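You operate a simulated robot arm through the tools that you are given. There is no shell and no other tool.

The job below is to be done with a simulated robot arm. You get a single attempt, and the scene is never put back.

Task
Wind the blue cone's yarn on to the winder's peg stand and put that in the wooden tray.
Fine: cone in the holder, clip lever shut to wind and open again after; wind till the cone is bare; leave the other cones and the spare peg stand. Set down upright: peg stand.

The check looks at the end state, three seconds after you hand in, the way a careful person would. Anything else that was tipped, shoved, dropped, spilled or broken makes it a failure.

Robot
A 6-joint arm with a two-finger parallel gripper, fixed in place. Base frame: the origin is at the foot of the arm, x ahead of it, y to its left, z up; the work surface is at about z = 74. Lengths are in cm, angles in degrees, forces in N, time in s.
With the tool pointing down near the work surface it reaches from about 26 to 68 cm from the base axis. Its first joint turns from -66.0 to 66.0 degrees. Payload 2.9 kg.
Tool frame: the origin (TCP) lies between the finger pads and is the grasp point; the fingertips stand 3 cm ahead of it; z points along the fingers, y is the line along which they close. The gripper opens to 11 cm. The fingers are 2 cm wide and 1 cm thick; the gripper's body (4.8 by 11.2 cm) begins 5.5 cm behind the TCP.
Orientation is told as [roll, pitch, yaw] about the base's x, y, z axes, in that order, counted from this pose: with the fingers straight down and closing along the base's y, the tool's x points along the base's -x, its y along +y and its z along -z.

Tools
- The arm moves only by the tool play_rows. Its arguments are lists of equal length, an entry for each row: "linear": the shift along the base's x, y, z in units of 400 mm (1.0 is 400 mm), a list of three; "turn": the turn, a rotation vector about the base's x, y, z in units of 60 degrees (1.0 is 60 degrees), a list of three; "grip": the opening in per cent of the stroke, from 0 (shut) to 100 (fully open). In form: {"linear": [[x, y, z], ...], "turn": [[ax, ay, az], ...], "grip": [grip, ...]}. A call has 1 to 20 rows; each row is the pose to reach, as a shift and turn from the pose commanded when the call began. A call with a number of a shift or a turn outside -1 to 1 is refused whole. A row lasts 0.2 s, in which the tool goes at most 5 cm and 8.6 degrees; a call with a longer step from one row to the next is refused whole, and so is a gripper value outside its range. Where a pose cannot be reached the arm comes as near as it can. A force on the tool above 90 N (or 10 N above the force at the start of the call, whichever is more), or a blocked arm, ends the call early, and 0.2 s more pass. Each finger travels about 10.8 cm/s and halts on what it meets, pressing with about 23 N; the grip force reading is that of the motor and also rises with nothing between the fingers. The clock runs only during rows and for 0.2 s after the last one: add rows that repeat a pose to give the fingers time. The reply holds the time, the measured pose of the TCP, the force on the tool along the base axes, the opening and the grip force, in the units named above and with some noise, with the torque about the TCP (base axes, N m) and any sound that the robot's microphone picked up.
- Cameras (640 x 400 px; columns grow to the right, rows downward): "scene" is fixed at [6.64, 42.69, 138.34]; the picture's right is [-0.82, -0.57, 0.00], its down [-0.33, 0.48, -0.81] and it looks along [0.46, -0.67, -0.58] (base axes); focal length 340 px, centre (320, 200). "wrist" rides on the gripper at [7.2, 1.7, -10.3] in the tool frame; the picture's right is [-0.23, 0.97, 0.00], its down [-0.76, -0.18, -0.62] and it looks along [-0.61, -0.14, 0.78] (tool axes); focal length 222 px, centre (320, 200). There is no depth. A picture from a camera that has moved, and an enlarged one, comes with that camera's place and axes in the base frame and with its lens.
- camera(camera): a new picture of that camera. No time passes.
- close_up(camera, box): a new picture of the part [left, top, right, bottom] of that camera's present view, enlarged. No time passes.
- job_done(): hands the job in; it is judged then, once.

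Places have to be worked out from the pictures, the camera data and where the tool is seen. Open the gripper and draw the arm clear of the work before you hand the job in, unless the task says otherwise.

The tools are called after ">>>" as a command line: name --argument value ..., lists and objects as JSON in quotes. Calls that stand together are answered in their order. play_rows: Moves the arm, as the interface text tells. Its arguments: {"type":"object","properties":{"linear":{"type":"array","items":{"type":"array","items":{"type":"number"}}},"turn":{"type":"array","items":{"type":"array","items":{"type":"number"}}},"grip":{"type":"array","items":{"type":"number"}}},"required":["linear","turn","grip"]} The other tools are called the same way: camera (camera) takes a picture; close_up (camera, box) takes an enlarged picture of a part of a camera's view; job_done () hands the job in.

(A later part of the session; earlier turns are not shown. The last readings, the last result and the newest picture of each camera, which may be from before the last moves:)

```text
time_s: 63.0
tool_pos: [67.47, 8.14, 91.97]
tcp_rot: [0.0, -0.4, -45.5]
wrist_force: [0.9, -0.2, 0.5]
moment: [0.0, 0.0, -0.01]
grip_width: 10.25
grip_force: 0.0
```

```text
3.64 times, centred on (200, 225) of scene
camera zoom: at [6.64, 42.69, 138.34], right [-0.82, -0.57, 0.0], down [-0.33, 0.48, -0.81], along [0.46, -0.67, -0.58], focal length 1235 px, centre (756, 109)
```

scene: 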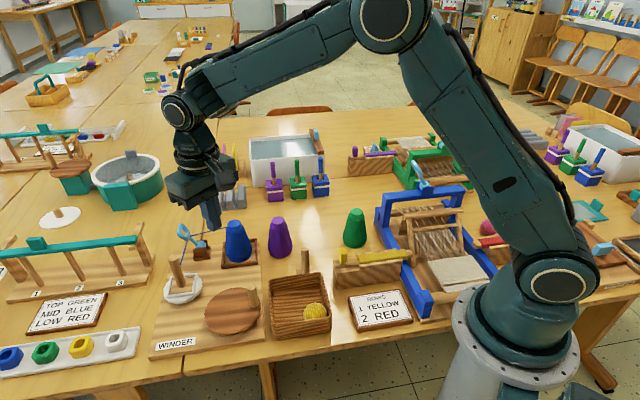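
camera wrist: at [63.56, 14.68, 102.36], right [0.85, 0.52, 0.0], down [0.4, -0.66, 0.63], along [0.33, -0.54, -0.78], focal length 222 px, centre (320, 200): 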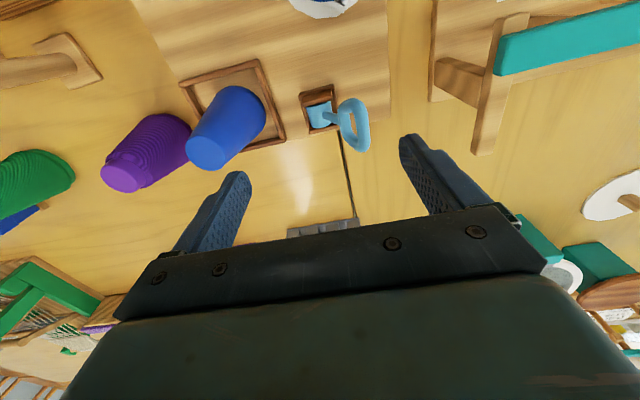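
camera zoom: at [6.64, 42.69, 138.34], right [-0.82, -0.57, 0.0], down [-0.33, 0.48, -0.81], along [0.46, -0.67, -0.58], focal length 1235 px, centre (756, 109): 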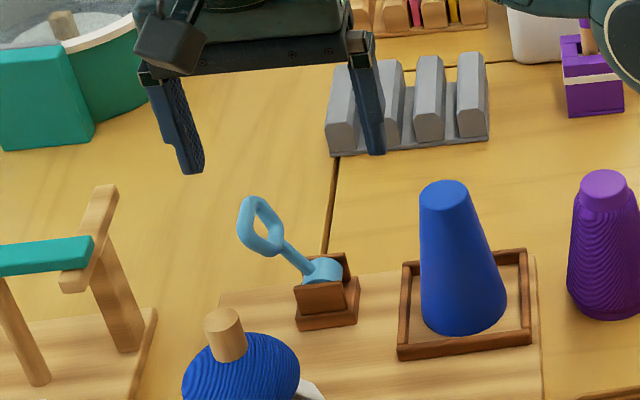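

The straddle has roughly 0.9 cm on each side: lever tip edge inside the outer finger, cone outside the inner finger. I descend to z≈85.3.

>>> play_rows --linear '[[0, 0, -0.04], [0, 0, -0.08], [0, 0, -0.12], [0, 0, -0.16], [0, 0, -0.165], [0, 0, -0.165]]' --turn '[[0, 0, 0], [0, 0, 0], [0, 0, 0], [0, 0, 0], [0, 0, 0], [0, 0, 0]]' --grip '[93, 93, 93, 93, 93, 93]'

>>> close_up --camera "wrist" --box '[200, 50, 440, 210]'

>>> close_up --camera "scene" --box '[120, 170, 280, 280]'

```text
time_s: 64.4
tool_pos: [67.52, 8.16, 85.36]
tcp_rot: [-0.1, -0.6, -45.5]
wrist_force: [-0.2, 0.0, 0.3]
moment: [-0.01, -0.02, -0.03]
grip_width: 10.25
grip_force: 0.0
```

```text
2.50 times, centred on (320, 130) of wrist
camera zoom: at [63.62, 14.7, 95.72], right [0.85, 0.52, 0.0], down [0.4, -0.66, 0.63], along [0.33, -0.54, -0.78], focal length 555 px, centre (320, 375)
```

zoom: 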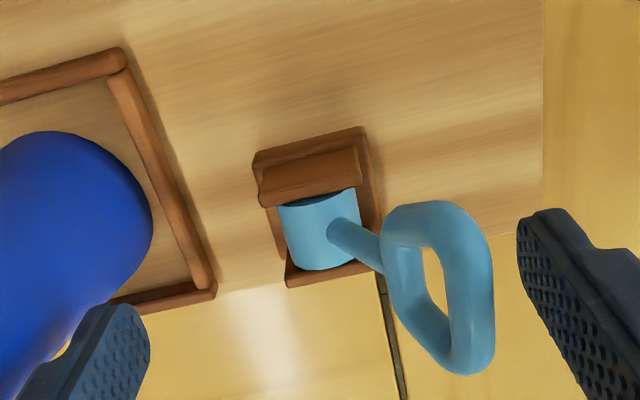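

```text
3.64 times, centred on (200, 225) of scene
camera zoom: at [6.64, 42.69, 138.34], right [-0.82, -0.57, 0.0], down [-0.33, 0.48, -0.81], along [0.46, -0.67, -0.58], focal length 1235 px, centre (756, 109)
```

zoom: 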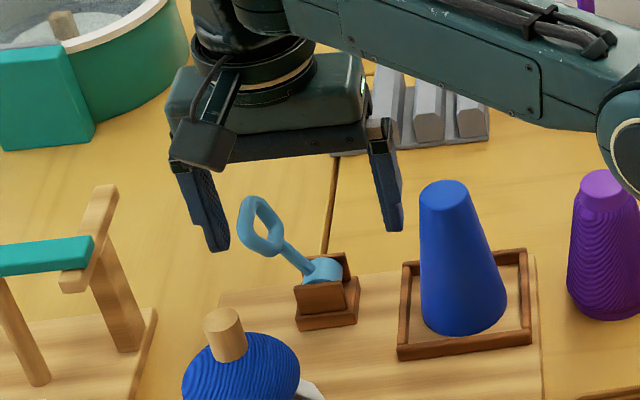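

Straddle is clean with no forces. I close the fingers gradually to about 42% so the outer finger sweeps the lever back toward vertical.

>>> play_rows --linear '[[0, 0, 0], [0, 0, 0], [0, 0, 0], [0, 0, 0], [0, 0, 0], [0, 0, 0], [0, 0, 0]]' --turn '[[0, 0, 0], [0, 0, 0], [0, 0, 0], [0, 0, 0], [0, 0, 0], [0, 0, 0], [0, 0, 0]]' --grip '[84, 75, 66, 58, 50, 43, 43]'

>>> close_up --camera "wrist" --box '[200, 50, 440, 210]'

>>> close_up --camera "scene" --box '[120, 170, 280, 280]'

```text
time_s: 66.0
tool_pos: [67.52, 8.12, 85.31]
tcp_rot: [-0.3, -0.5, -45.5]
wrist_force: [-0.8, 0.2, -0.5]
moment: [0.02, 0.02, 0.01]
grip_width: 4.74
grip_force: 0.2
```

```text
2.50 times, centred on (320, 130) of wrist
camera zoom: at [63.61, 14.7, 95.73], right [0.85, 0.52, 0.0], down [0.4, -0.66, 0.63], along [0.33, -0.54, -0.78], focal length 555 px, centre (320, 375)
```

zoom: 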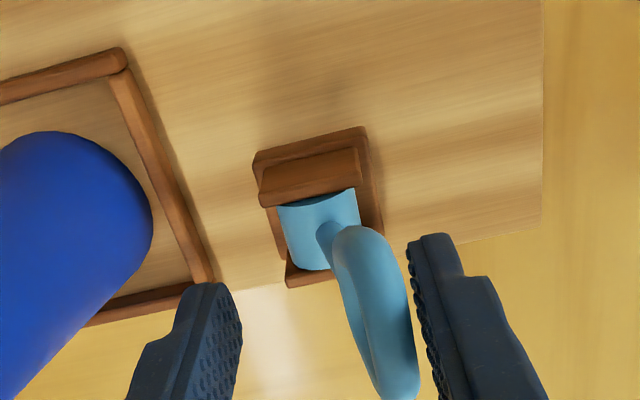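

```text
3.64 times, centred on (200, 225) of scene
camera zoom: at [6.64, 42.69, 138.34], right [-0.82, -0.57, 0.0], down [-0.33, 0.48, -0.81], along [0.46, -0.67, -0.58], focal length 1235 px, centre (756, 109)
```

zoom: 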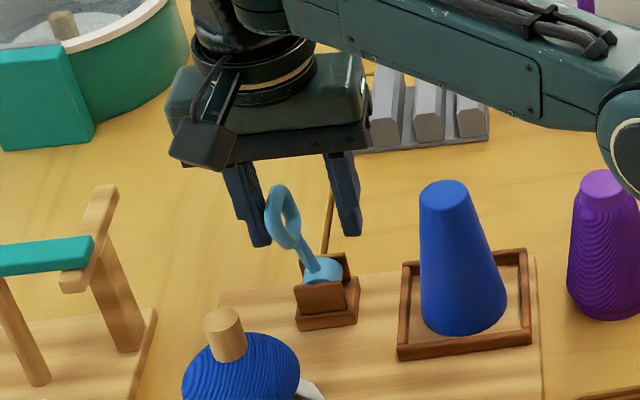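

The lever is back near vertical. I shift toward the cone side in small steps while narrowing slightly, pushing the lever toward its open position.

>>> play_rows --linear '[[-0.0089, -0.00875, 0], [-0.0179, -0.0175, 0], [-0.0268, -0.02625, 0], [-0.0358, -0.035, 0], [-0.0447, -0.04375, 0], [-0.05, -0.049, 0], [-0.05, -0.049, 0]]' --turn '[[0, 0, 0], [0, 0, 0], [0, 0, 0], [0, 0, 0], [0, 0, 0], [0, 0, 0], [0, 0, 0]]' --grip '[41, 39, 37, 35, 33, 33, 33]'

>>> close_up --camera "wrist" --box '[200, 70, 440, 230]'

>>> close_up --camera "scene" --box '[120, 170, 280, 280]'

```text
time_s: 67.6
tool_pos: [65.68, 6.24, 86.36]
tcp_rot: [-0.7, -0.5, -45.5]
wrist_force: [-0.8, -0.4, 0.4]
moment: [-0.02, 0.01, 0.0]
grip_width: 3.61
grip_force: 0.0
out of reach, approached as far as the arm can: row 3, 4, 5, 6, 7
```

```text
2.50 times, centred on (320, 150) of wrist
camera zoom: at [61.94, 12.89, 96.61], right [0.85, 0.52, -0.01], down [0.41, -0.66, 0.63], along [0.32, -0.54, -0.78], focal length 555 px, centre (320, 325)
```

zoom: 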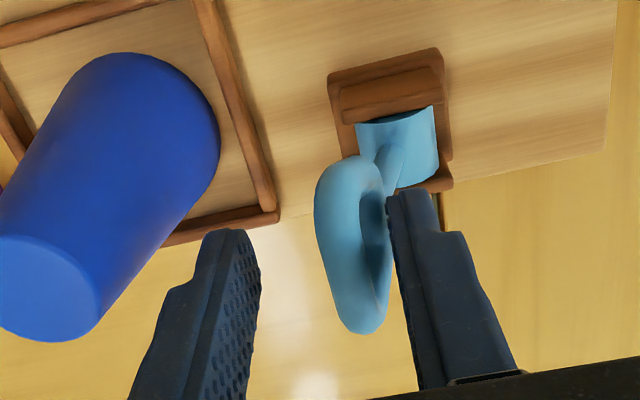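

```text
3.64 times, centred on (200, 225) of scene
camera zoom: at [6.64, 42.69, 138.34], right [-0.82, -0.57, 0.0], down [-0.33, 0.48, -0.81], along [0.46, -0.67, -0.58], focal length 1235 px, centre (756, 109)
```

zoom: 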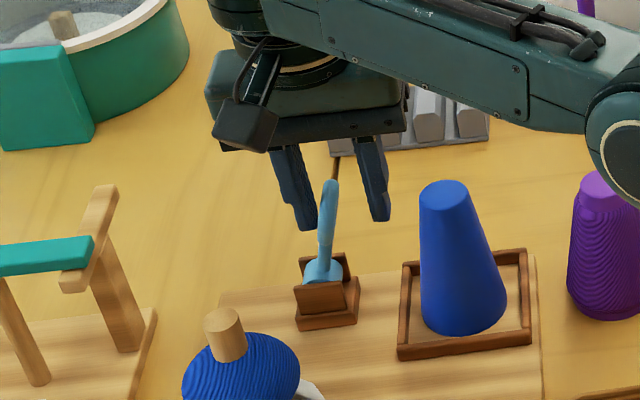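

The reply flags odd reach limits although I moved inward, so the arm configuration may have changed. I take the full scene picture to check the links before going on.

>>> camera --camera "scene"

>>> camera --camera "wrist"

```text
taken
```

scene: 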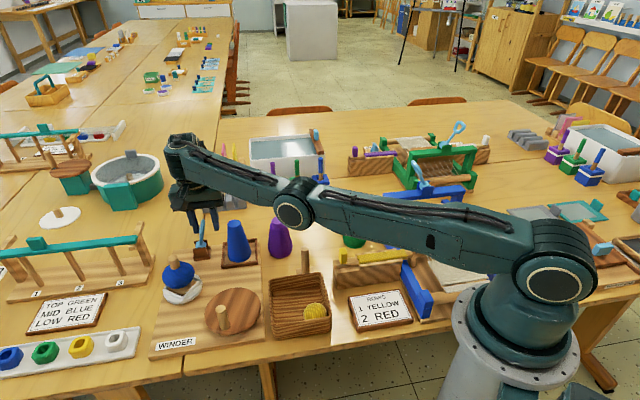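

```text
taken
camera wrist: at [61.94, 12.89, 96.61], right [0.85, 0.52, -0.01], down [0.41, -0.66, 0.63], along [0.32, -0.54, -0.78], focal length 222 px, centre (320, 200)
```

wrist: 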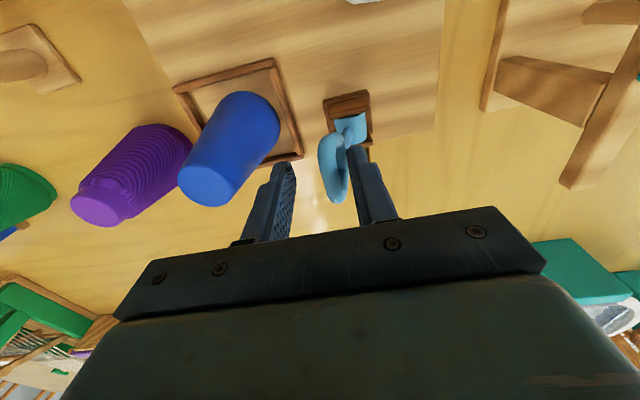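

The elbow has flipped below the arm line (after the out-of-reach move), which explains the limits. Before finishing the lever I must get the elbow up again; I first lift straight up clear of the lever.

>>> play_rows --linear '[[0, 0, 0.03], [0, 0, 0.08], [0, 0, 0.15], [0, 0, 0.22], [0, 0, 0.28], [0, 0, 0.28]]' --turn '[[0, 0, 0], [0, 0, 0], [0, 0, 0], [0, 0, 0], [0, 0, 0], [0, 0, 0]]' --grip '[36, 36, 36, 36, 36, 36]'

>>> camera --camera "scene"

```text
time_s: 69.0
tool_pos: [65.92, 6.14, 97.25]
tcp_rot: [0.0, -0.4, -45.6]
wrist_force: [0.1, 0.5, 0.6]
moment: [0.01, 0.02, 0.0]
grip_width: 3.94
grip_force: 0.1
```

```text
taken
```

scene: 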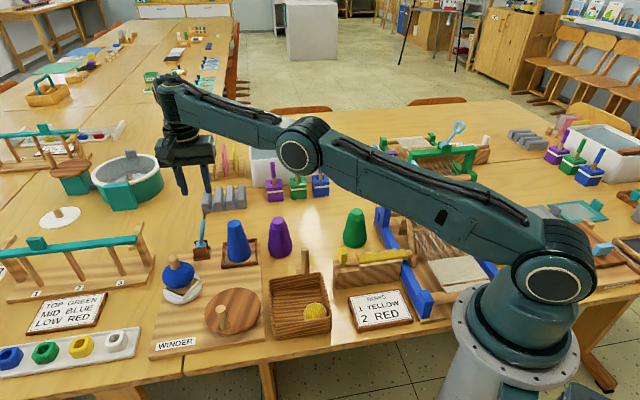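

The arm is now nearly straight. I command a reach slightly beyond the limit outward at this safe height so the elbow passes through straight, then look.

>>> play_rows --linear '[[0.04, 0.004, 0.0], [0.08, 0.008, 0.0], [0.12, 0.012, 0.0], [0.12, 0.012, 0.0]]' --turn '[[0, 0, 0], [0, 0, 0], [0, 0, 0], [0, 0, 0]]' --grip '[36, 36, 36, 36]'

>>> camera --camera "scene"

```text
time_s: 70.0
tool_pos: [67.15, 6.4, 96.81]
tcp_rot: [0.0, -0.6, -45.5]
wrist_force: [0.0, -0.5, 1.5]
moment: [0.0, -0.01, 0.05]
grip_width: 3.94
grip_force: 0.0
out of reach, approached as far as the arm can: row 1, 2, 3, 4
```

```text
taken
```

scene: 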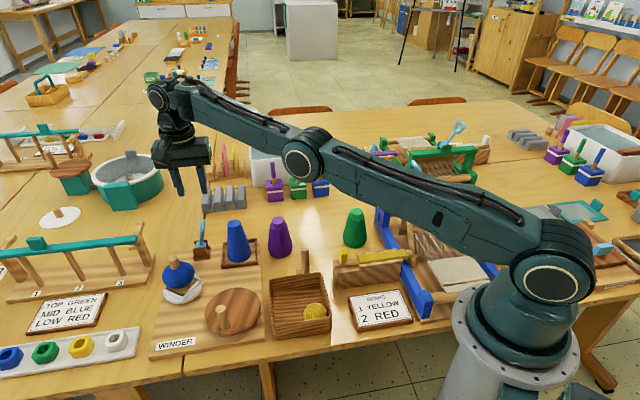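

The arm is straight now. I command a step inward and upward to see which side the elbow takes.

>>> play_rows --linear '[[-0.1, -0.01, 0.04], [-0.2, -0.02, 0.08], [-0.2, -0.02, 0.08]]' --turn '[[0, 0, 0], [0, 0, 0], [0, 0, 0]]' --grip '[36, 36, 36]'

>>> camera --camera "scene"

```text
time_s: 70.8
tool_pos: [59.13, 5.7, 100.02]
tcp_rot: [0.1, -0.6, -45.4]
wrist_force: [-0.3, -0.1, -0.2]
moment: [0.04, 0.02, 0.01]
grip_width: 3.98
grip_force: 0.1
```

```text
taken
```

scene: 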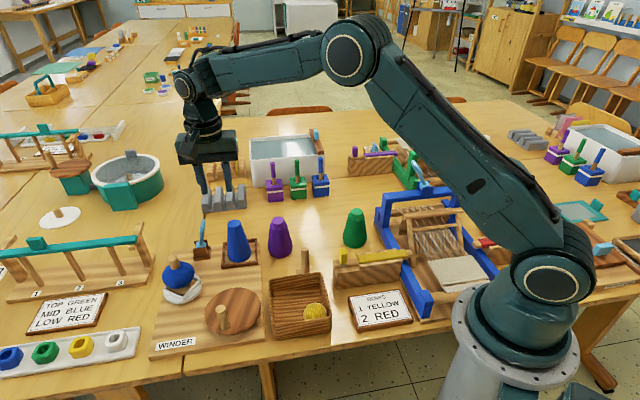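

The elbow is up again. I go back over the lever, fingers about 4.4 cm apart, and check from z≈93 (well within reach).

>>> play_rows --linear '[[0.06, 0.008, -0.04], [0.12, 0.015, -0.09], [0.177, 0.0225, -0.14], [0.177, 0.0225, -0.175], [0.177, 0.0225, -0.175]]' --turn '[[0, 0, 0], [0, 0, 0], [0, 0, 0], [0, 0, 0], [0, 0, 0]]' --grip '[40, 40, 40, 40, 40]'

>>> close_up --camera "wrist" --box '[200, 50, 440, 210]'

>>> close_up --camera "scene" --box '[120, 170, 280, 280]'

```text
time_s: 72.0
tool_pos: [66.5, 6.76, 93.05]
tcp_rot: [-0.1, -0.5, -45.6]
wrist_force: [0.0, -0.7, 0.3]
moment: [-0.05, -0.03, -0.01]
grip_width: 4.4
grip_force: 0.1
```

```text
2.50 times, centred on (320, 130) of wrist
camera zoom: at [62.63, 13.19, 103.39], right [0.85, 0.52, 0.0], down [0.4, -0.66, 0.63], along [0.33, -0.54, -0.78], focal length 555 px, centre (320, 375)
```

zoom: 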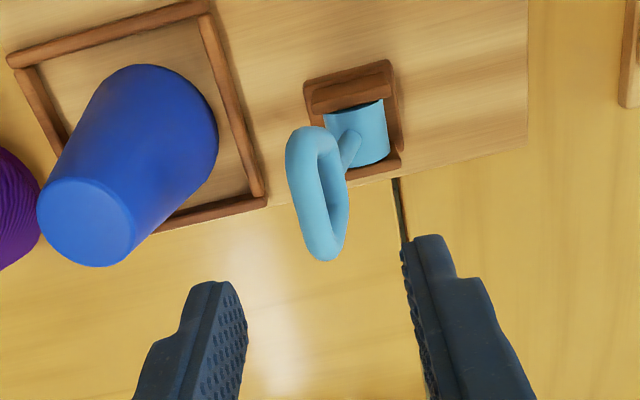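

```text
3.64 times, centred on (200, 225) of scene
camera zoom: at [6.64, 42.69, 138.34], right [-0.82, -0.57, 0.0], down [-0.33, 0.48, -0.81], along [0.46, -0.67, -0.58], focal length 1235 px, centre (756, 109)
```

zoom: 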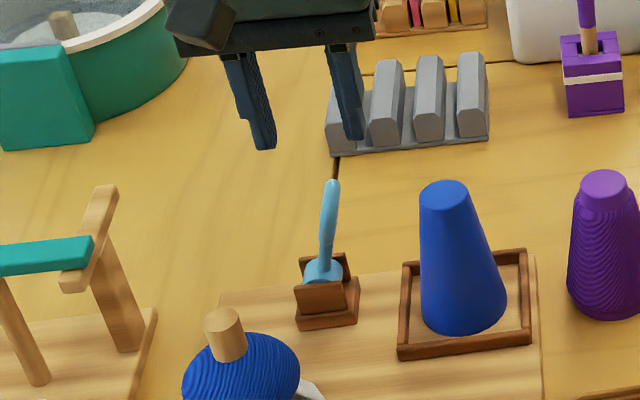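

The loop is centred between the fingers. I descend to z≈85.3, then push toward the cone side in small steps while narrowing to 3.6 cm.

>>> play_rows --linear '[[0, 0, -0.05], [0, 0, -0.1], [0, 0, -0.15], [0, 0, -0.19], [0, 0, -0.19], [-0.0071, -0.007, -0.19], [-0.0143, -0.014, -0.19], [-0.0214, -0.021, -0.19], [-0.025, -0.0245, -0.19], [-0.025, -0.0245, -0.19]]' --turn '[[0, 0, 0], [0, 0, 0], [0, 0, 0], [0, 0, 0], [0, 0, 0], [0, 0, 0], [0, 0, 0], [0, 0, 0], [0, 0, 0], [0, 0, 0]]' --grip '[40, 40, 40, 40, 40, 38, 36, 34, 33, 33]'

>>> close_up --camera "wrist" --box '[200, 70, 440, 230]'

>>> close_up --camera "scene" --box '[120, 170, 280, 280]'

```text
time_s: 74.2
tool_pos: [65.35, 5.75, 85.57]
tcp_rot: [0.0, -0.5, -45.5]
wrist_force: [0.9, 0.2, 0.0]
moment: [-0.01, 0.03, -0.03]
grip_width: 3.64
grip_force: 0.1
```

```text
2.50 times, centred on (320, 150) of wrist
camera zoom: at [61.52, 12.2, 95.91], right [0.85, 0.52, 0.0], down [0.4, -0.66, 0.63], along [0.33, -0.54, -0.78], focal length 555 px, centre (320, 325)
```

zoom: 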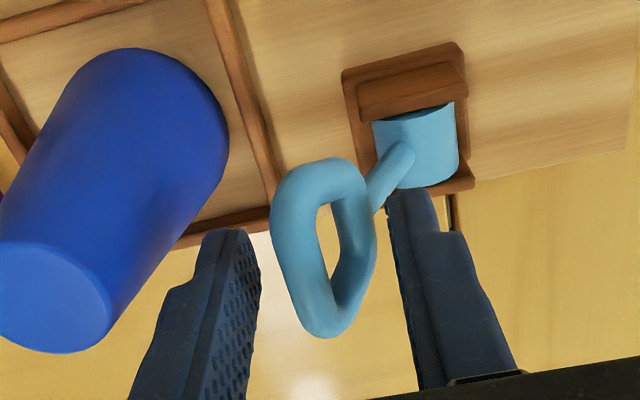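

```text
3.64 times, centred on (200, 225) of scene
camera zoom: at [6.64, 42.69, 138.34], right [-0.82, -0.57, 0.0], down [-0.33, 0.48, -0.81], along [0.46, -0.67, -0.58], focal length 1235 px, centre (756, 109)
```

zoom: 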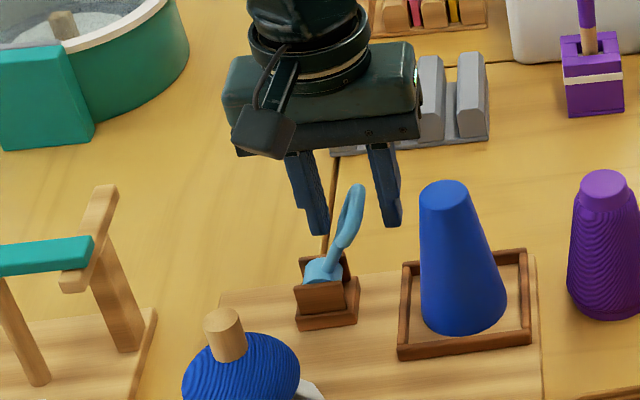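

The lever leans toward the cone exactly as at the start (same lean in the scene, tip bar at the same place along its swing), with a gap to the finger, so it is open. I lift straight up.

>>> play_rows --linear '[[0, 0, 0.04], [0, 0, 0.1], [0, 0, 0.18], [0, 0, 0.27], [0, 0, 0.3], [0, 0, 0.3]]' --turn '[[0, 0, 0], [0, 0, 0], [0, 0, 0], [0, 0, 0], [0, 0, 0], [0, 0, 0]]' --grip '[36, 36, 36, 36, 36, 36]'

>>> close_up --camera "scene" --box '[120, 190, 280, 310]'

>>> camera --camera "scene"

```text
time_s: 75.6
tool_pos: [65.28, 5.54, 97.45]
tcp_rot: [0.0, -0.4, -45.5]
wrist_force: [0.9, 0.5, -0.4]
moment: [0.01, 0.02, -0.01]
grip_width: 3.97
grip_force: 0.1
```

```text
3.33 times, centred on (200, 250) of scene
camera zoom: at [6.64, 42.69, 138.34], right [-0.82, -0.57, 0.0], down [-0.33, 0.48, -0.81], along [0.46, -0.67, -0.58], focal length 1132 px, centre (720, 33)
```

zoom: 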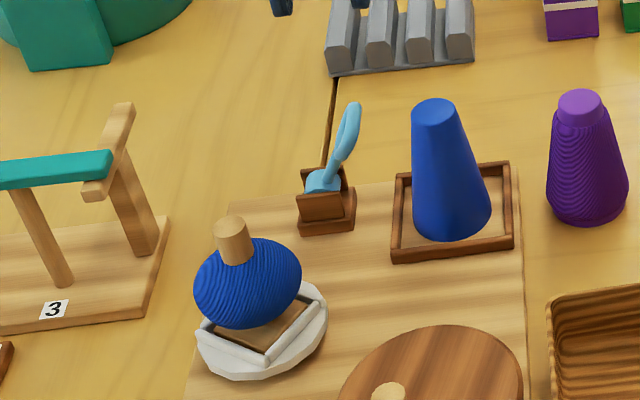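

```text
taken
```

scene: 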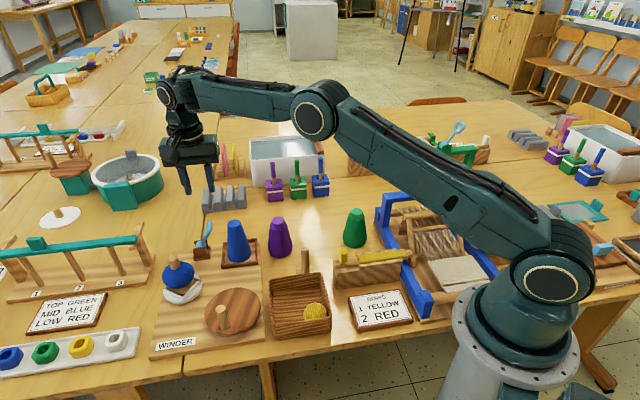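

The lever is open, cone bare in the holder, nothing disturbed. Now for the peg stand: I turn the tool back to yaw 0 and move over the spindle for measurement.

>>> play_rows --linear '[[-0.03, 0.04, 0.02], [-0.06, 0.09, 0.03], [-0.09, 0.14, 0.03], [-0.12, 0.19, 0.03], [-0.14, 0.24, 0.03], [-0.16, 0.29, 0.03], [-0.16, 0.3, 0.03]]' --turn '[[0, 0.001, 0.13], [0, 0.002, 0.26], [0, 0.004, 0.39], [0, 0.005, 0.52], [0, 0.007, 0.65], [0, 0.007, 0.76], [0, 0.007, 0.76]]' --grip '[40, 45, 50, 50, 50, 50, 50]'

>>> camera --camera "wrist"

>>> close_up --camera "wrist" --box '[240, 40, 440, 180]'

```text
time_s: 77.2
tool_pos: [58.99, 17.7, 98.72]
tcp_rot: [-0.1, -0.1, 0.1]
wrist_force: [0.4, 0.3, 0.5]
moment: [0.04, -0.02, -0.04]
grip_width: 5.49
grip_force: 0.0
```

```text
taken
camera wrist: at [51.8, 19.45, 109.09], right [0.22, 0.97, 0.0], down [0.76, -0.17, 0.62], along [0.61, -0.14, -0.78], focal length 222 px, centre (320, 200)
```

wrist: 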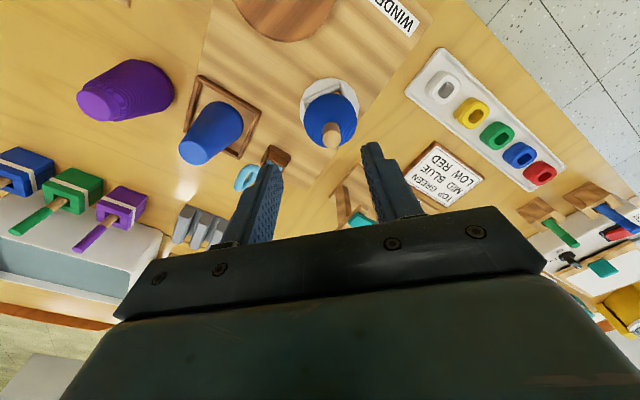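

```text
2.86 times, centred on (340, 110) of wrist
camera zoom: at [51.8, 19.45, 109.09], right [0.22, 0.97, 0.0], down [0.76, -0.17, 0.62], along [0.61, -0.14, -0.78], focal length 635 px, centre (263, 457)
```

zoom: 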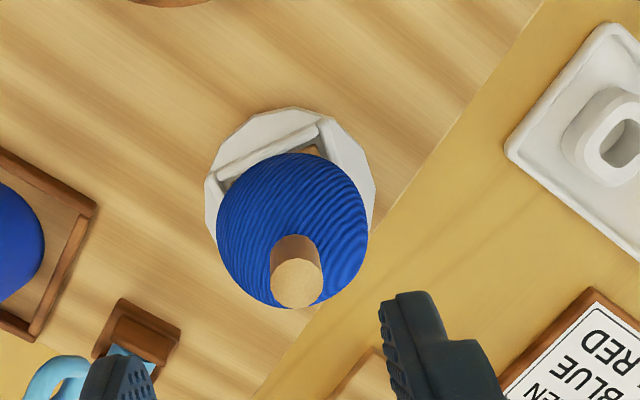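

Peg top is at about (62.0,18.4,85.8), with roughly 2.4 cm exposed above the ball. I move right above it and check centring.

>>> play_rows --linear '[[0.03, 0.008, -0.04], [0.06, 0.014, -0.08], [0.075, 0.0175, -0.11], [0.075, 0.0175, -0.11]]' --turn '[[0, 0, 0], [0, 0, 0], [0, 0, 0], [0, 0, 0]]' --grip '[50, 50, 50, 50]'

>>> close_up --camera "wrist" --box '[240, 60, 400, 180]'

>>> close_up --camera "scene" --box '[120, 190, 280, 310]'

```text
time_s: 78.2
tool_pos: [62.15, 18.4, 94.41]
tcp_rot: [-0.1, -0.1, 0.1]
wrist_force: [0.1, -0.2, -1.1]
moment: [-0.01, 0.02, -0.03]
grip_width: 5.52
grip_force: 0.0
```

```text
3.33 times, centred on (320, 120) of wrist
camera zoom: at [54.93, 20.05, 104.84], right [0.23, 0.97, 0.0], down [0.76, -0.17, 0.62], along [0.61, -0.14, -0.78], focal length 740 px, centre (320, 467)
```

zoom: 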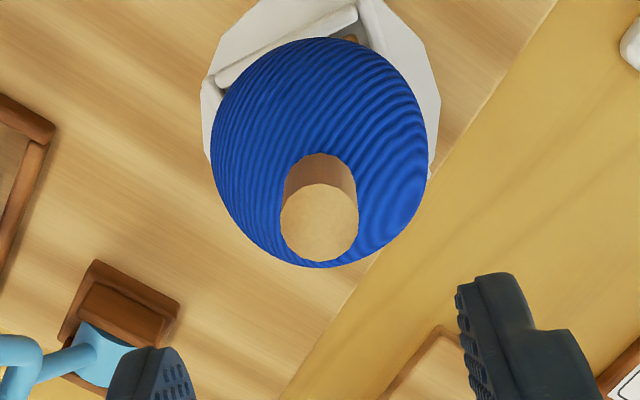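

```text
3.33 times, centred on (200, 250) of scene
camera zoom: at [6.64, 42.69, 138.34], right [-0.82, -0.57, 0.0], down [-0.33, 0.48, -0.81], along [0.46, -0.67, -0.58], focal length 1132 px, centre (720, 33)
```

zoom: 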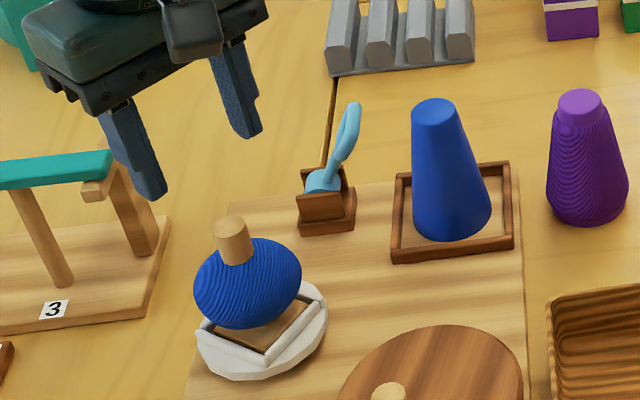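

The peg is centred between the fingers. I lower to z≈86.7 (tips just above the ball) and close on the exposed peg.

>>> play_rows --linear '[[-0.003, 0, -0.06], [-0.004, 0, -0.12], [-0.004, 0, -0.17], [-0.004, 0, -0.19], [-0.004, 0, -0.19], [-0.004, 0, -0.19], [-0.004, 0, -0.19], [-0.004, 0, -0.19], [-0.004, 0, -0.19]]' --turn '[[0, 0, 0], [0, 0, 0], [0, 0, 0], [0, 0, 0], [0, 0, 0], [0, 0, 0], [0, 0, 0], [0, 0, 0], [0, 0, 0]]' --grip '[50, 50, 50, 50, 40, 28, 15, 5, 5]'

>>> close_up --camera "wrist" --box '[240, 80, 400, 200]'

>>> close_up --camera "scene" --box '[120, 190, 280, 310]'

```text
time_s: 80.2
tool_pos: [61.91, 18.5, 86.66]
tcp_rot: [-0.1, -0.1, 0.1]
wrist_force: [0.4, 0.0, 0.4]
moment: [0.0, 0.0, -0.01]
grip_width: 1.91
grip_force: 22.7
```

```text
3.33 times, centred on (320, 140) of wrist
camera zoom: at [54.68, 20.2, 97.18], right [0.23, 0.97, 0.0], down [0.76, -0.17, 0.62], along [0.61, -0.14, -0.78], focal length 740 px, centre (320, 400)
```

zoom: 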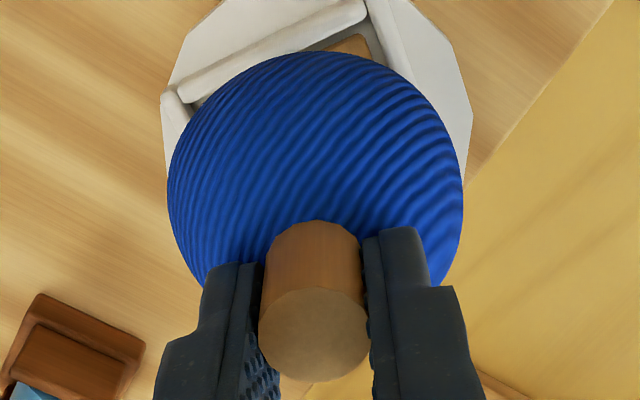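

```text
3.33 times, centred on (200, 250) of scene
camera zoom: at [6.64, 42.69, 138.34], right [-0.82, -0.57, 0.0], down [-0.33, 0.48, -0.81], along [0.46, -0.67, -0.58], focal length 1132 px, centre (720, 33)
```

zoom: 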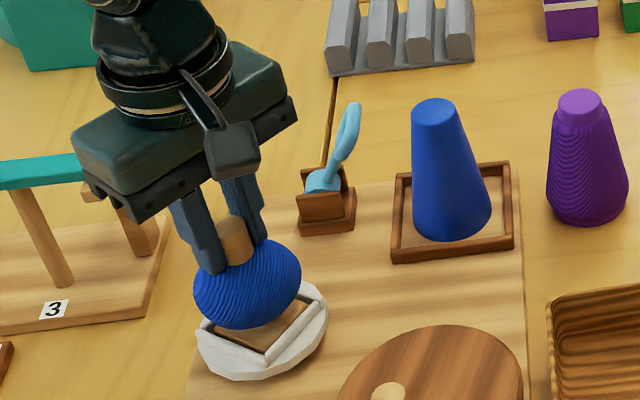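

Peg gripped (1.91 cm, 23 N). I lift it straight up out of the spindle seat, slowly at first.

>>> play_rows --linear '[[0, 0, 0.01], [0, 0, 0.025], [0, 0, 0.05], [0, 0, 0.09], [0, 0, 0.15], [0, 0, 0.22], [0, 0, 0.28], [0, 0, 0.28]]' --turn '[[0, 0, 0], [0, 0, 0], [0, 0, 0], [0, 0, 0], [0, 0, 0], [0, 0, 0], [0, 0, 0], [0, 0, 0]]' --grip '[5, 5, 5, 5, 5, 5, 5, 5]'

>>> camera --camera "wrist"

>>> camera --camera "scene"

>>> close_up --camera "scene" --box '[110, 150, 300, 310]'

```text
time_s: 82.0
tool_pos: [61.95, 18.52, 97.99]
tcp_rot: [-0.1, -0.1, 0.1]
wrist_force: [-0.4, -0.1, -0.9]
moment: [0.0, -0.02, -0.03]
grip_width: 1.92
grip_force: 22.8
```

```text
taken
camera wrist: at [54.71, 20.27, 108.44], right [0.23, 0.97, 0.0], down [0.76, -0.17, 0.62], along [0.61, -0.14, -0.78], focal length 222 px, centre (320, 200)
```

wrist: 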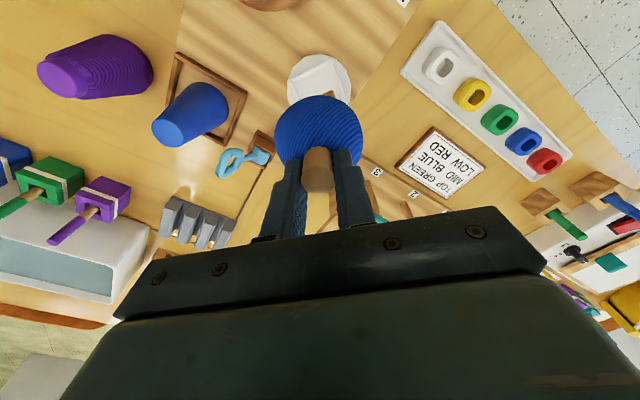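

```text
taken
```

scene: 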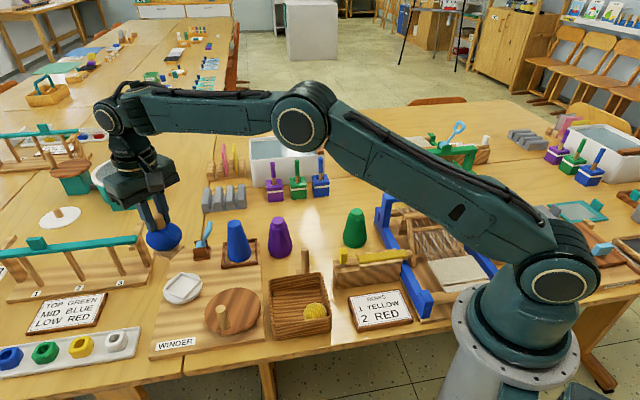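

```text
2.50 times, centred on (205, 230) of scene
camera zoom: at [6.64, 42.69, 138.34], right [-0.82, -0.57, 0.0], down [-0.33, 0.48, -0.81], along [0.46, -0.67, -0.58], focal length 849 px, centre (608, 125)
```

zoom: 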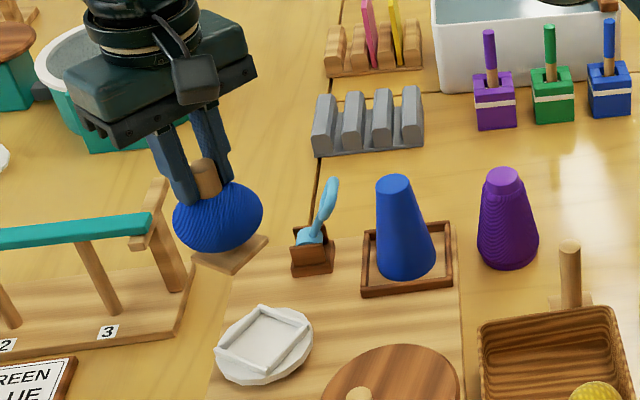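

The stand is out, upright and held firmly. I carry it at height over to beside the tray so I can measure the tray and the yellow ball.

>>> play_rows --linear '[[-0.02, 0, 0.04], [-0.1, 0, 0.08], [-0.2, 0, 0.08], [-0.3, -0.005, 0.08], [-0.4, -0.01, 0.08], [-0.45, -0.01, 0.08], [-0.45, -0.01, 0.08]]' --turn '[[0, 0, 0], [0, 0, 0], [0, 0, 0], [0, 0, 0], [0, 0, 0], [0, 0, 0], [0, 0, 0]]' --grip '[5, 5, 5, 5, 5, 5, 5]'

>>> camera --camera "wrist"

>>> close_up --camera "wrist" --box '[140, 0, 300, 120]'

>>> close_up --camera "scene" --box '[240, 230, 380, 345]'

```text
time_s: 83.6
tool_pos: [44.01, 18.0, 101.1]
tcp_rot: [-0.1, -0.1, 0.1]
wrist_force: [0.4, 0.3, -0.6]
moment: [0.01, 0.01, -0.03]
grip_width: 1.9
grip_force: 23.2
```

```text
taken
camera wrist: at [36.68, 19.76, 111.46], right [0.23, 0.97, 0.0], down [0.76, -0.17, 0.62], along [0.61, -0.14, -0.78], focal length 222 px, centre (320, 200)
```

wrist: 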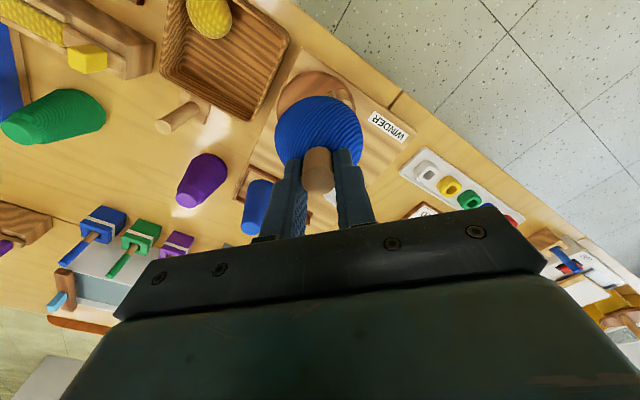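

```text
3.33 times, centred on (220, 60) of wrist
camera zoom: at [36.68, 19.76, 111.46], right [0.23, 0.97, 0.0], down [0.76, -0.17, 0.62], along [0.61, -0.14, -0.78], focal length 740 px, centre (653, 667)
```

zoom: 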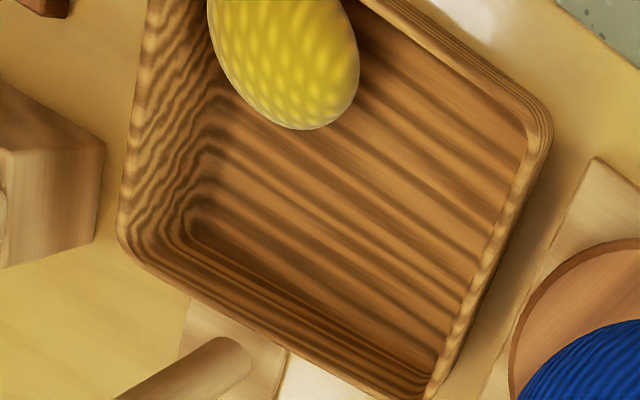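

```text
3.48 times, centred on (310, 288) of scene
camera zoom: at [6.64, 42.69, 138.34], right [-0.82, -0.57, 0.0], down [-0.33, 0.48, -0.81], along [0.46, -0.67, -0.58], focal length 1182 px, centre (355, -104)
```

zoom: 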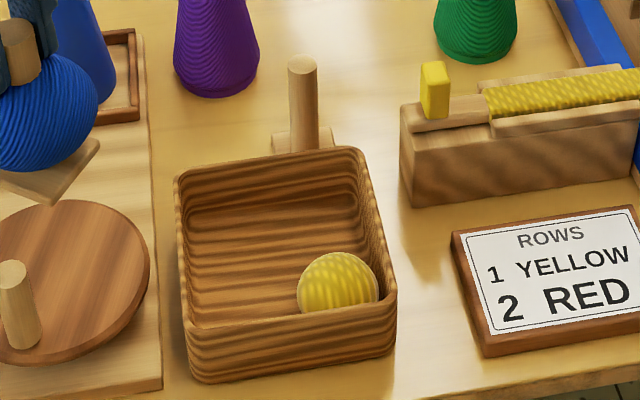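

Tray centre works out at about (37.2,6.9), sides about 13 cm at 45°, rim near z=78; the yellow ball sits at about (33.2,7.0). I check the held base's size and orientation in the scene view.

>>> close_up --camera "scene" --box '[210, 210, 300, 300]'

>>> close_up --camera "scene" --box '[150, 250, 230, 320]'

```text
4.44 times, centred on (255, 255) of scene
camera zoom: at [6.64, 42.69, 138.34], right [-0.82, -0.57, 0.0], down [-0.33, 0.48, -0.81], along [0.46, -0.67, -0.58], focal length 1510 px, centre (609, -44)
```

zoom: 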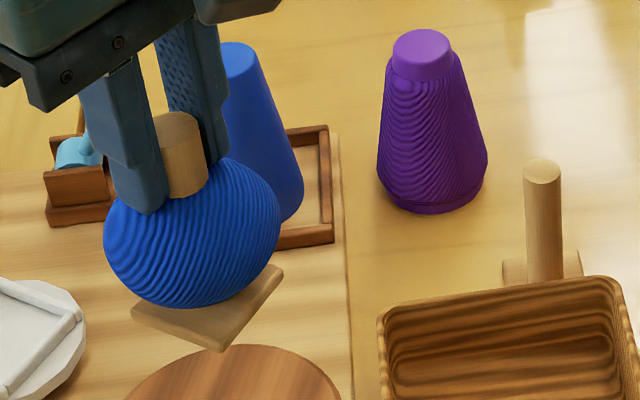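

```text
5.71 times, centred on (190, 285) of scene
camera zoom: at [6.64, 42.69, 138.34], right [-0.82, -0.57, 0.0], down [-0.33, 0.48, -0.81], along [0.46, -0.67, -0.58], focal length 1941 px, centre (1063, -286)
```

zoom: 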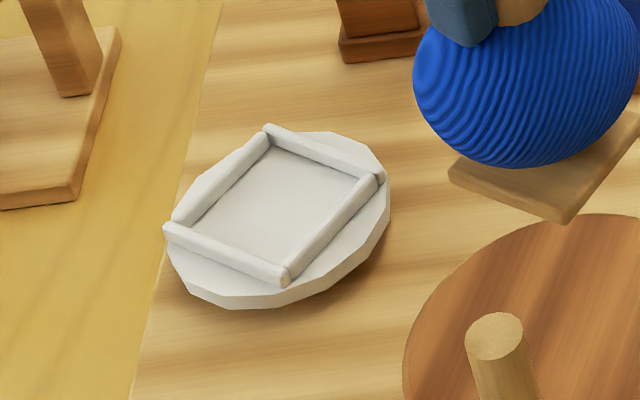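

Base is about 4.6 cm square, aligned roughly with the base axes. I will set it at about (39.6,6.9), clear of the yellow ball and the walls; first I hover there.

>>> play_rows --linear '[[-0.02, -0.05, 0], [-0.05, -0.12, 0], [-0.08, -0.2, 0], [-0.11, -0.2775, 0], [-0.11, -0.2775, -0.05], [-0.11, -0.2775, -0.1], [-0.11, -0.2775, -0.1]]' --turn '[[0, 0, 0], [0, 0, 0], [0, 0, 0], [0, 0, 0], [0, 0, 0], [0, 0, 0], [0, 0, 0]]' --grip '[5, 5, 5, 5, 5, 5, 5]'

>>> camera --camera "wrist"

>>> close_up --camera "wrist" --box '[200, 0, 440, 160]'

>>> close_up --camera "scene" --box '[240, 220, 380, 345]'

```text
time_s: 85.2
tool_pos: [39.55, 6.7, 97.32]
tcp_rot: [-0.1, -0.1, 0.1]
wrist_force: [-0.1, 0.6, -0.1]
moment: [0.0, 0.03, -0.04]
grip_width: 1.93
grip_force: 23.3
```

```text
taken
camera wrist: at [32.32, 8.57, 107.66], right [0.23, 0.97, 0.0], down [0.76, -0.17, 0.62], along [0.61, -0.14, -0.78], focal length 222 px, centre (320, 200)
```

wrist: 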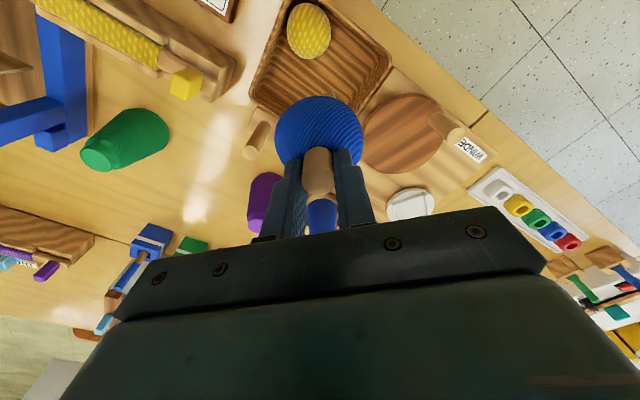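

```text
2.50 times, centred on (320, 80) of wrist
camera zoom: at [32.32, 8.57, 107.66], right [0.23, 0.97, 0.0], down [0.76, -0.17, 0.62], along [0.61, -0.14, -0.78], focal length 555 px, centre (320, 500)
```

zoom: 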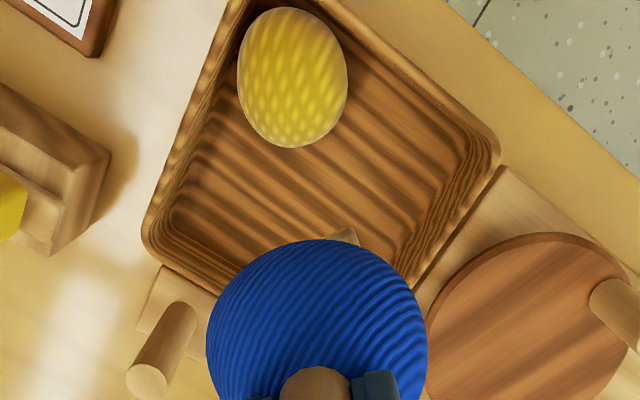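

```text
3.20 times, centred on (310, 282) of scene
camera zoom: at [6.64, 42.69, 138.34], right [-0.82, -0.57, 0.0], down [-0.33, 0.48, -0.81], along [0.46, -0.67, -0.58], focal length 1087 px, centre (352, -64)
```

zoom: 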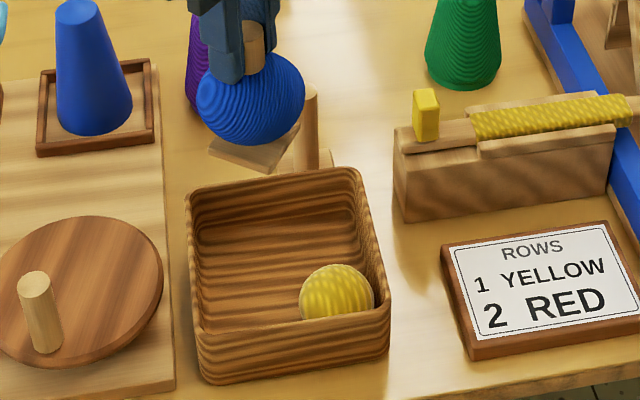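

The stand hangs over the free part of the tray; tray centre refined to (37.25,7.1), yellow ball at (32.8,7.2). I correct by (+0.1,+0.35) and lower until the base is about 2 cm above the floor.

>>> play_rows --linear '[[0.0025, 0.009, -0.06], [0.0025, 0.009, -0.13], [0.0025, 0.009, -0.2], [0.0025, 0.009, -0.24], [0.0025, 0.009, -0.255], [0.0025, 0.009, -0.255]]' --turn '[[0, 0, 0], [0, 0, 0], [0, 0, 0], [0, 0, 0], [0, 0, 0], [0, 0, 0]]' --grip '[5, 5, 5, 5, 5, 5]'

>>> close_up --camera "wrist" --box '[200, 0, 440, 160]'

>>> close_up --camera "scene" --box '[250, 240, 360, 340]'

```text
time_s: 86.6
tool_pos: [39.65, 7.28, 87.11]
tcp_rot: [-0.1, 0.0, 0.1]
wrist_force: [0.2, -0.7, -0.3]
moment: [0.02, 0.01, 0.03]
grip_width: 1.89
grip_force: 22.9
```

```text
2.50 times, centred on (320, 80) of wrist
camera zoom: at [32.35, 9.05, 97.4], right [0.23, 0.97, 0.0], down [0.76, -0.17, 0.62], along [0.61, -0.14, -0.78], focal length 555 px, centre (320, 500)
```

zoom: 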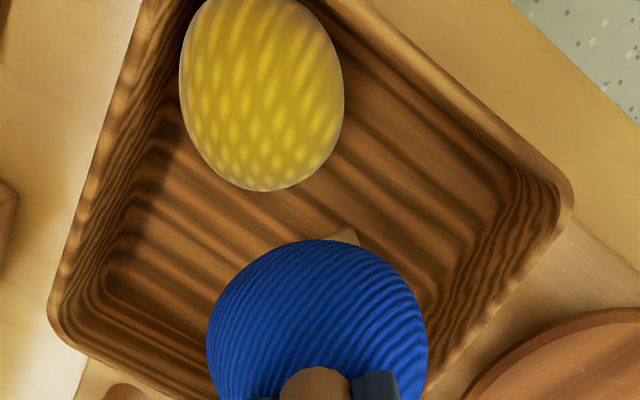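

```text
4.00 times, centred on (305, 290) of scene
camera zoom: at [6.64, 42.69, 138.34], right [-0.82, -0.57, 0.0], down [-0.33, 0.48, -0.81], along [0.46, -0.67, -0.58], focal length 1359 px, centre (380, -160)
```

zoom: 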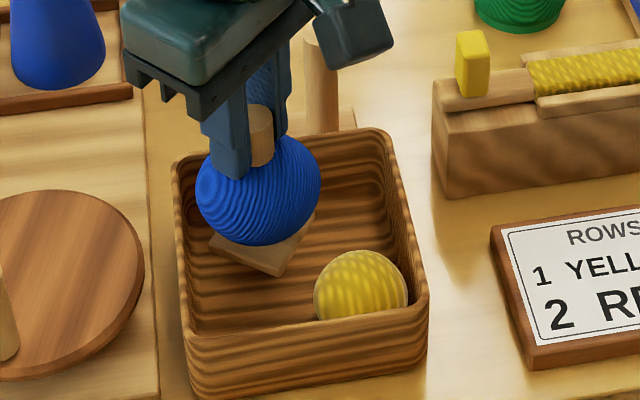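

Base is inside the tray with about 1 cm to the wall and well clear of the yellow ball. I lower in small steps until contact.

>>> play_rows --linear '[[0, 0, -0.012], [0, 0, -0.024], [0, 0, -0.03], [0, 0, -0.03]]' --turn '[[0, 0, 0], [0, 0, 0], [0, 0, 0], [0, 0, 0]]' --grip '[5, 5, 5, 5]'

>>> close_up --camera "scene" --box '[250, 240, 360, 340]'

```text
time_s: 87.6
tool_pos: [39.5, 7.23, 85.65]
tcp_rot: [-0.1, -0.1, 0.0]
wrist_force: [0.1, -0.1, -0.2]
moment: [0.0, 0.0, -0.04]
grip_width: 1.9
grip_force: 23.1
```

```text
4.00 times, centred on (305, 290) of scene
camera zoom: at [6.64, 42.69, 138.34], right [-0.82, -0.57, 0.0], down [-0.33, 0.48, -0.81], along [0.46, -0.67, -0.58], focal length 1359 px, centre (380, -160)
```

zoom: 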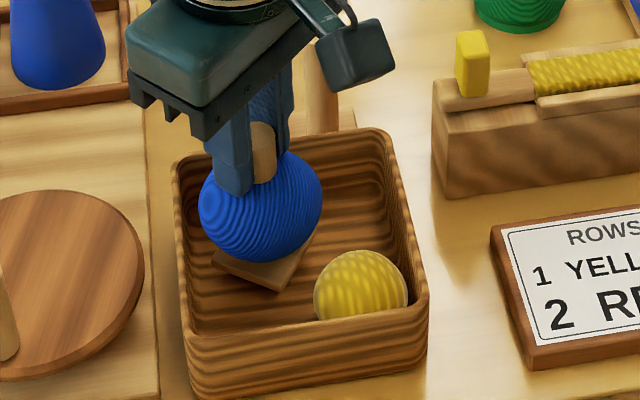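

No contact yet at z≈85.7. I continue in 0.4 cm steps.

>>> play_rows --linear '[[0, 0, -0.005], [0, 0, -0.01], [0, 0, -0.01]]' --turn '[[0, 0, 0], [0, 0, 0], [0, 0, 0]]' --grip '[5, 5, 5]'

```text
time_s: 88.4
tool_pos: [39.49, 7.31, 85.35]
tcp_rot: [-0.1, -0.1, 0.1]
wrist_force: [-0.5, 0.5, -1.1]
moment: [0.03, 0.02, 0.03]
grip_width: 1.92
grip_force: 23.4
```

Still hanging free. Another 0.4 cm down.

>>> play_rows --linear '[[0, 0, -0.005], [0, 0, -0.01], [0, 0, -0.01]]' --turn '[[0, 0, 0], [0, 0, 0], [0, 0, 0]]' --grip '[5, 5, 5]'

```text
time_s: 89.2
tool_pos: [39.5, 7.27, 84.94]
tcp_rot: [-0.1, -0.1, 0.1]
wrist_force: [0.1, 1.1, -1.4]
moment: [-0.01, 0.0, 0.0]
grip_width: 1.92
grip_force: 22.9
```

No contact force yet at z≈84.9. I lower by a further 0.3 cm.

>>> play_rows --linear '[[0, 0, -0.004], [0, 0, -0.008], [0, 0, -0.008]]' --turn '[[0, 0, 0], [0, 0, 0], [0, 0, 0]]' --grip '[5, 5, 5]'

>>> close_up --camera "scene" --box '[250, 240, 360, 340]'

```text
time_s: 90.0
tool_pos: [39.45, 7.27, 84.62]
tcp_rot: [-0.1, -0.2, 0.1]
wrist_force: [-1.3, 0.2, 0.3]
moment: [0.0, -0.01, -0.02]
grip_width: 1.87
grip_force: 23.4
```

```text
4.00 times, centred on (305, 290) of scene
camera zoom: at [6.64, 42.69, 138.34], right [-0.82, -0.57, 0.0], down [-0.33, 0.48, -0.81], along [0.46, -0.67, -0.58], focal length 1359 px, centre (380, -160)
```

zoom: 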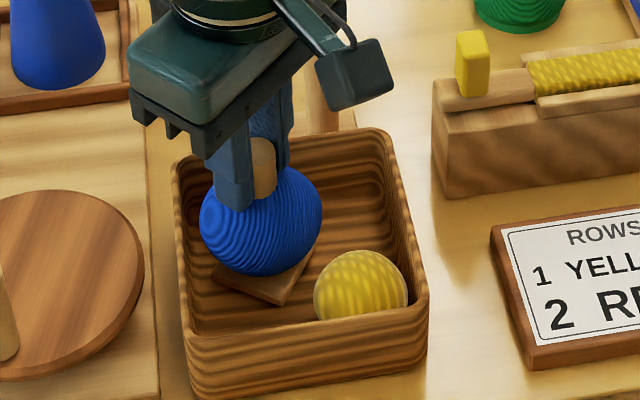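

The weight reading has gone to about zero, perhaps just touching. I lower 0.2 cm more to confirm.

>>> play_rows --linear '[[0, 0, -0.003], [0, 0, -0.005], [0, 0, -0.005]]' --turn '[[0, 0, 0], [0, 0, 0], [0, 0, 0]]' --grip '[5, 5, 5]'

```text
time_s: 90.8
tool_pos: [39.5, 7.21, 84.32]
tcp_rot: [-0.1, -0.1, 0.1]
wrist_force: [0.4, 0.0, -0.6]
moment: [-0.02, -0.02, 0.02]
grip_width: 1.91
grip_force: 22.6
```

Not in contact yet (z≈84.4). I go down another 0.25 cm.

>>> play_rows --linear '[[0, 0, -0.003], [0, 0, -0.006], [0, 0, -0.006]]' --turn '[[0, 0, 0], [0, 0, 0], [0, 0, 0]]' --grip '[5, 5, 5]'

>>> close_up --camera "scene" --box '[250, 240, 360, 340]'

```text
time_s: 91.6
tool_pos: [39.44, 7.2, 84.08]
tcp_rot: [-0.1, -0.1, 0.2]
wrist_force: [0.4, -0.1, -1.0]
moment: [-0.01, 0.01, -0.05]
grip_width: 1.91
grip_force: 22.8
```

```text
4.00 times, centred on (305, 290) of scene
camera zoom: at [6.64, 42.69, 138.34], right [-0.82, -0.57, 0.0], down [-0.33, 0.48, -0.81], along [0.46, -0.67, -0.58], focal length 1359 px, centre (380, -160)
```

zoom: 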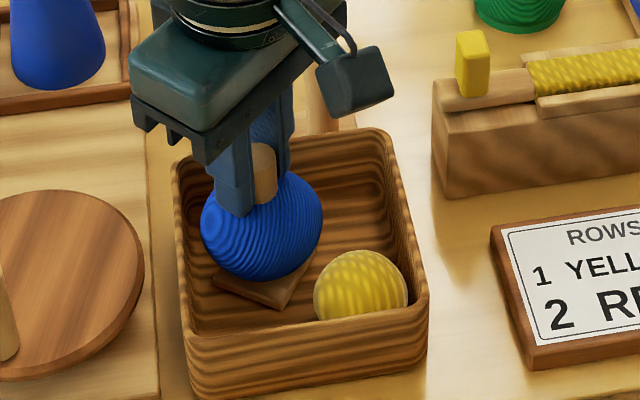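

Still free, base looks close to the floor. I lower another 0.25 cm.

>>> play_rows --linear '[[0, 0, -0.003], [0, 0, -0.006], [0, 0, -0.006]]' --turn '[[0, 0, 0], [0, 0, 0], [0, 0, 0]]' --grip '[5, 5, 5]'

```text
time_s: 92.4
tool_pos: [39.45, 7.19, 83.97]
tcp_rot: [-0.1, -0.2, 0.2]
wrist_force: [-0.1, 0.8, 0.1]
moment: [0.03, -0.01, -0.02]
grip_width: 1.9
grip_force: 22.8
```

Force is near zero again; I take one more 0.2 cm step to find the floor.

>>> play_rows --linear '[[0, 0, -0.003], [0, 0, -0.005], [0, 0, -0.005]]' --turn '[[0, 0, 0], [0, 0, 0], [0, 0, 0]]' --grip '[5, 5, 5]'

```text
time_s: 93.2
tool_pos: [39.53, 7.13, 83.8]
tcp_rot: [-0.1, -0.2, 0.1]
wrist_force: [-2.7, -0.2, 18.8]
moment: [0.03, 0.43, 0.04]
grip_width: 1.89
grip_force: 22.8
```

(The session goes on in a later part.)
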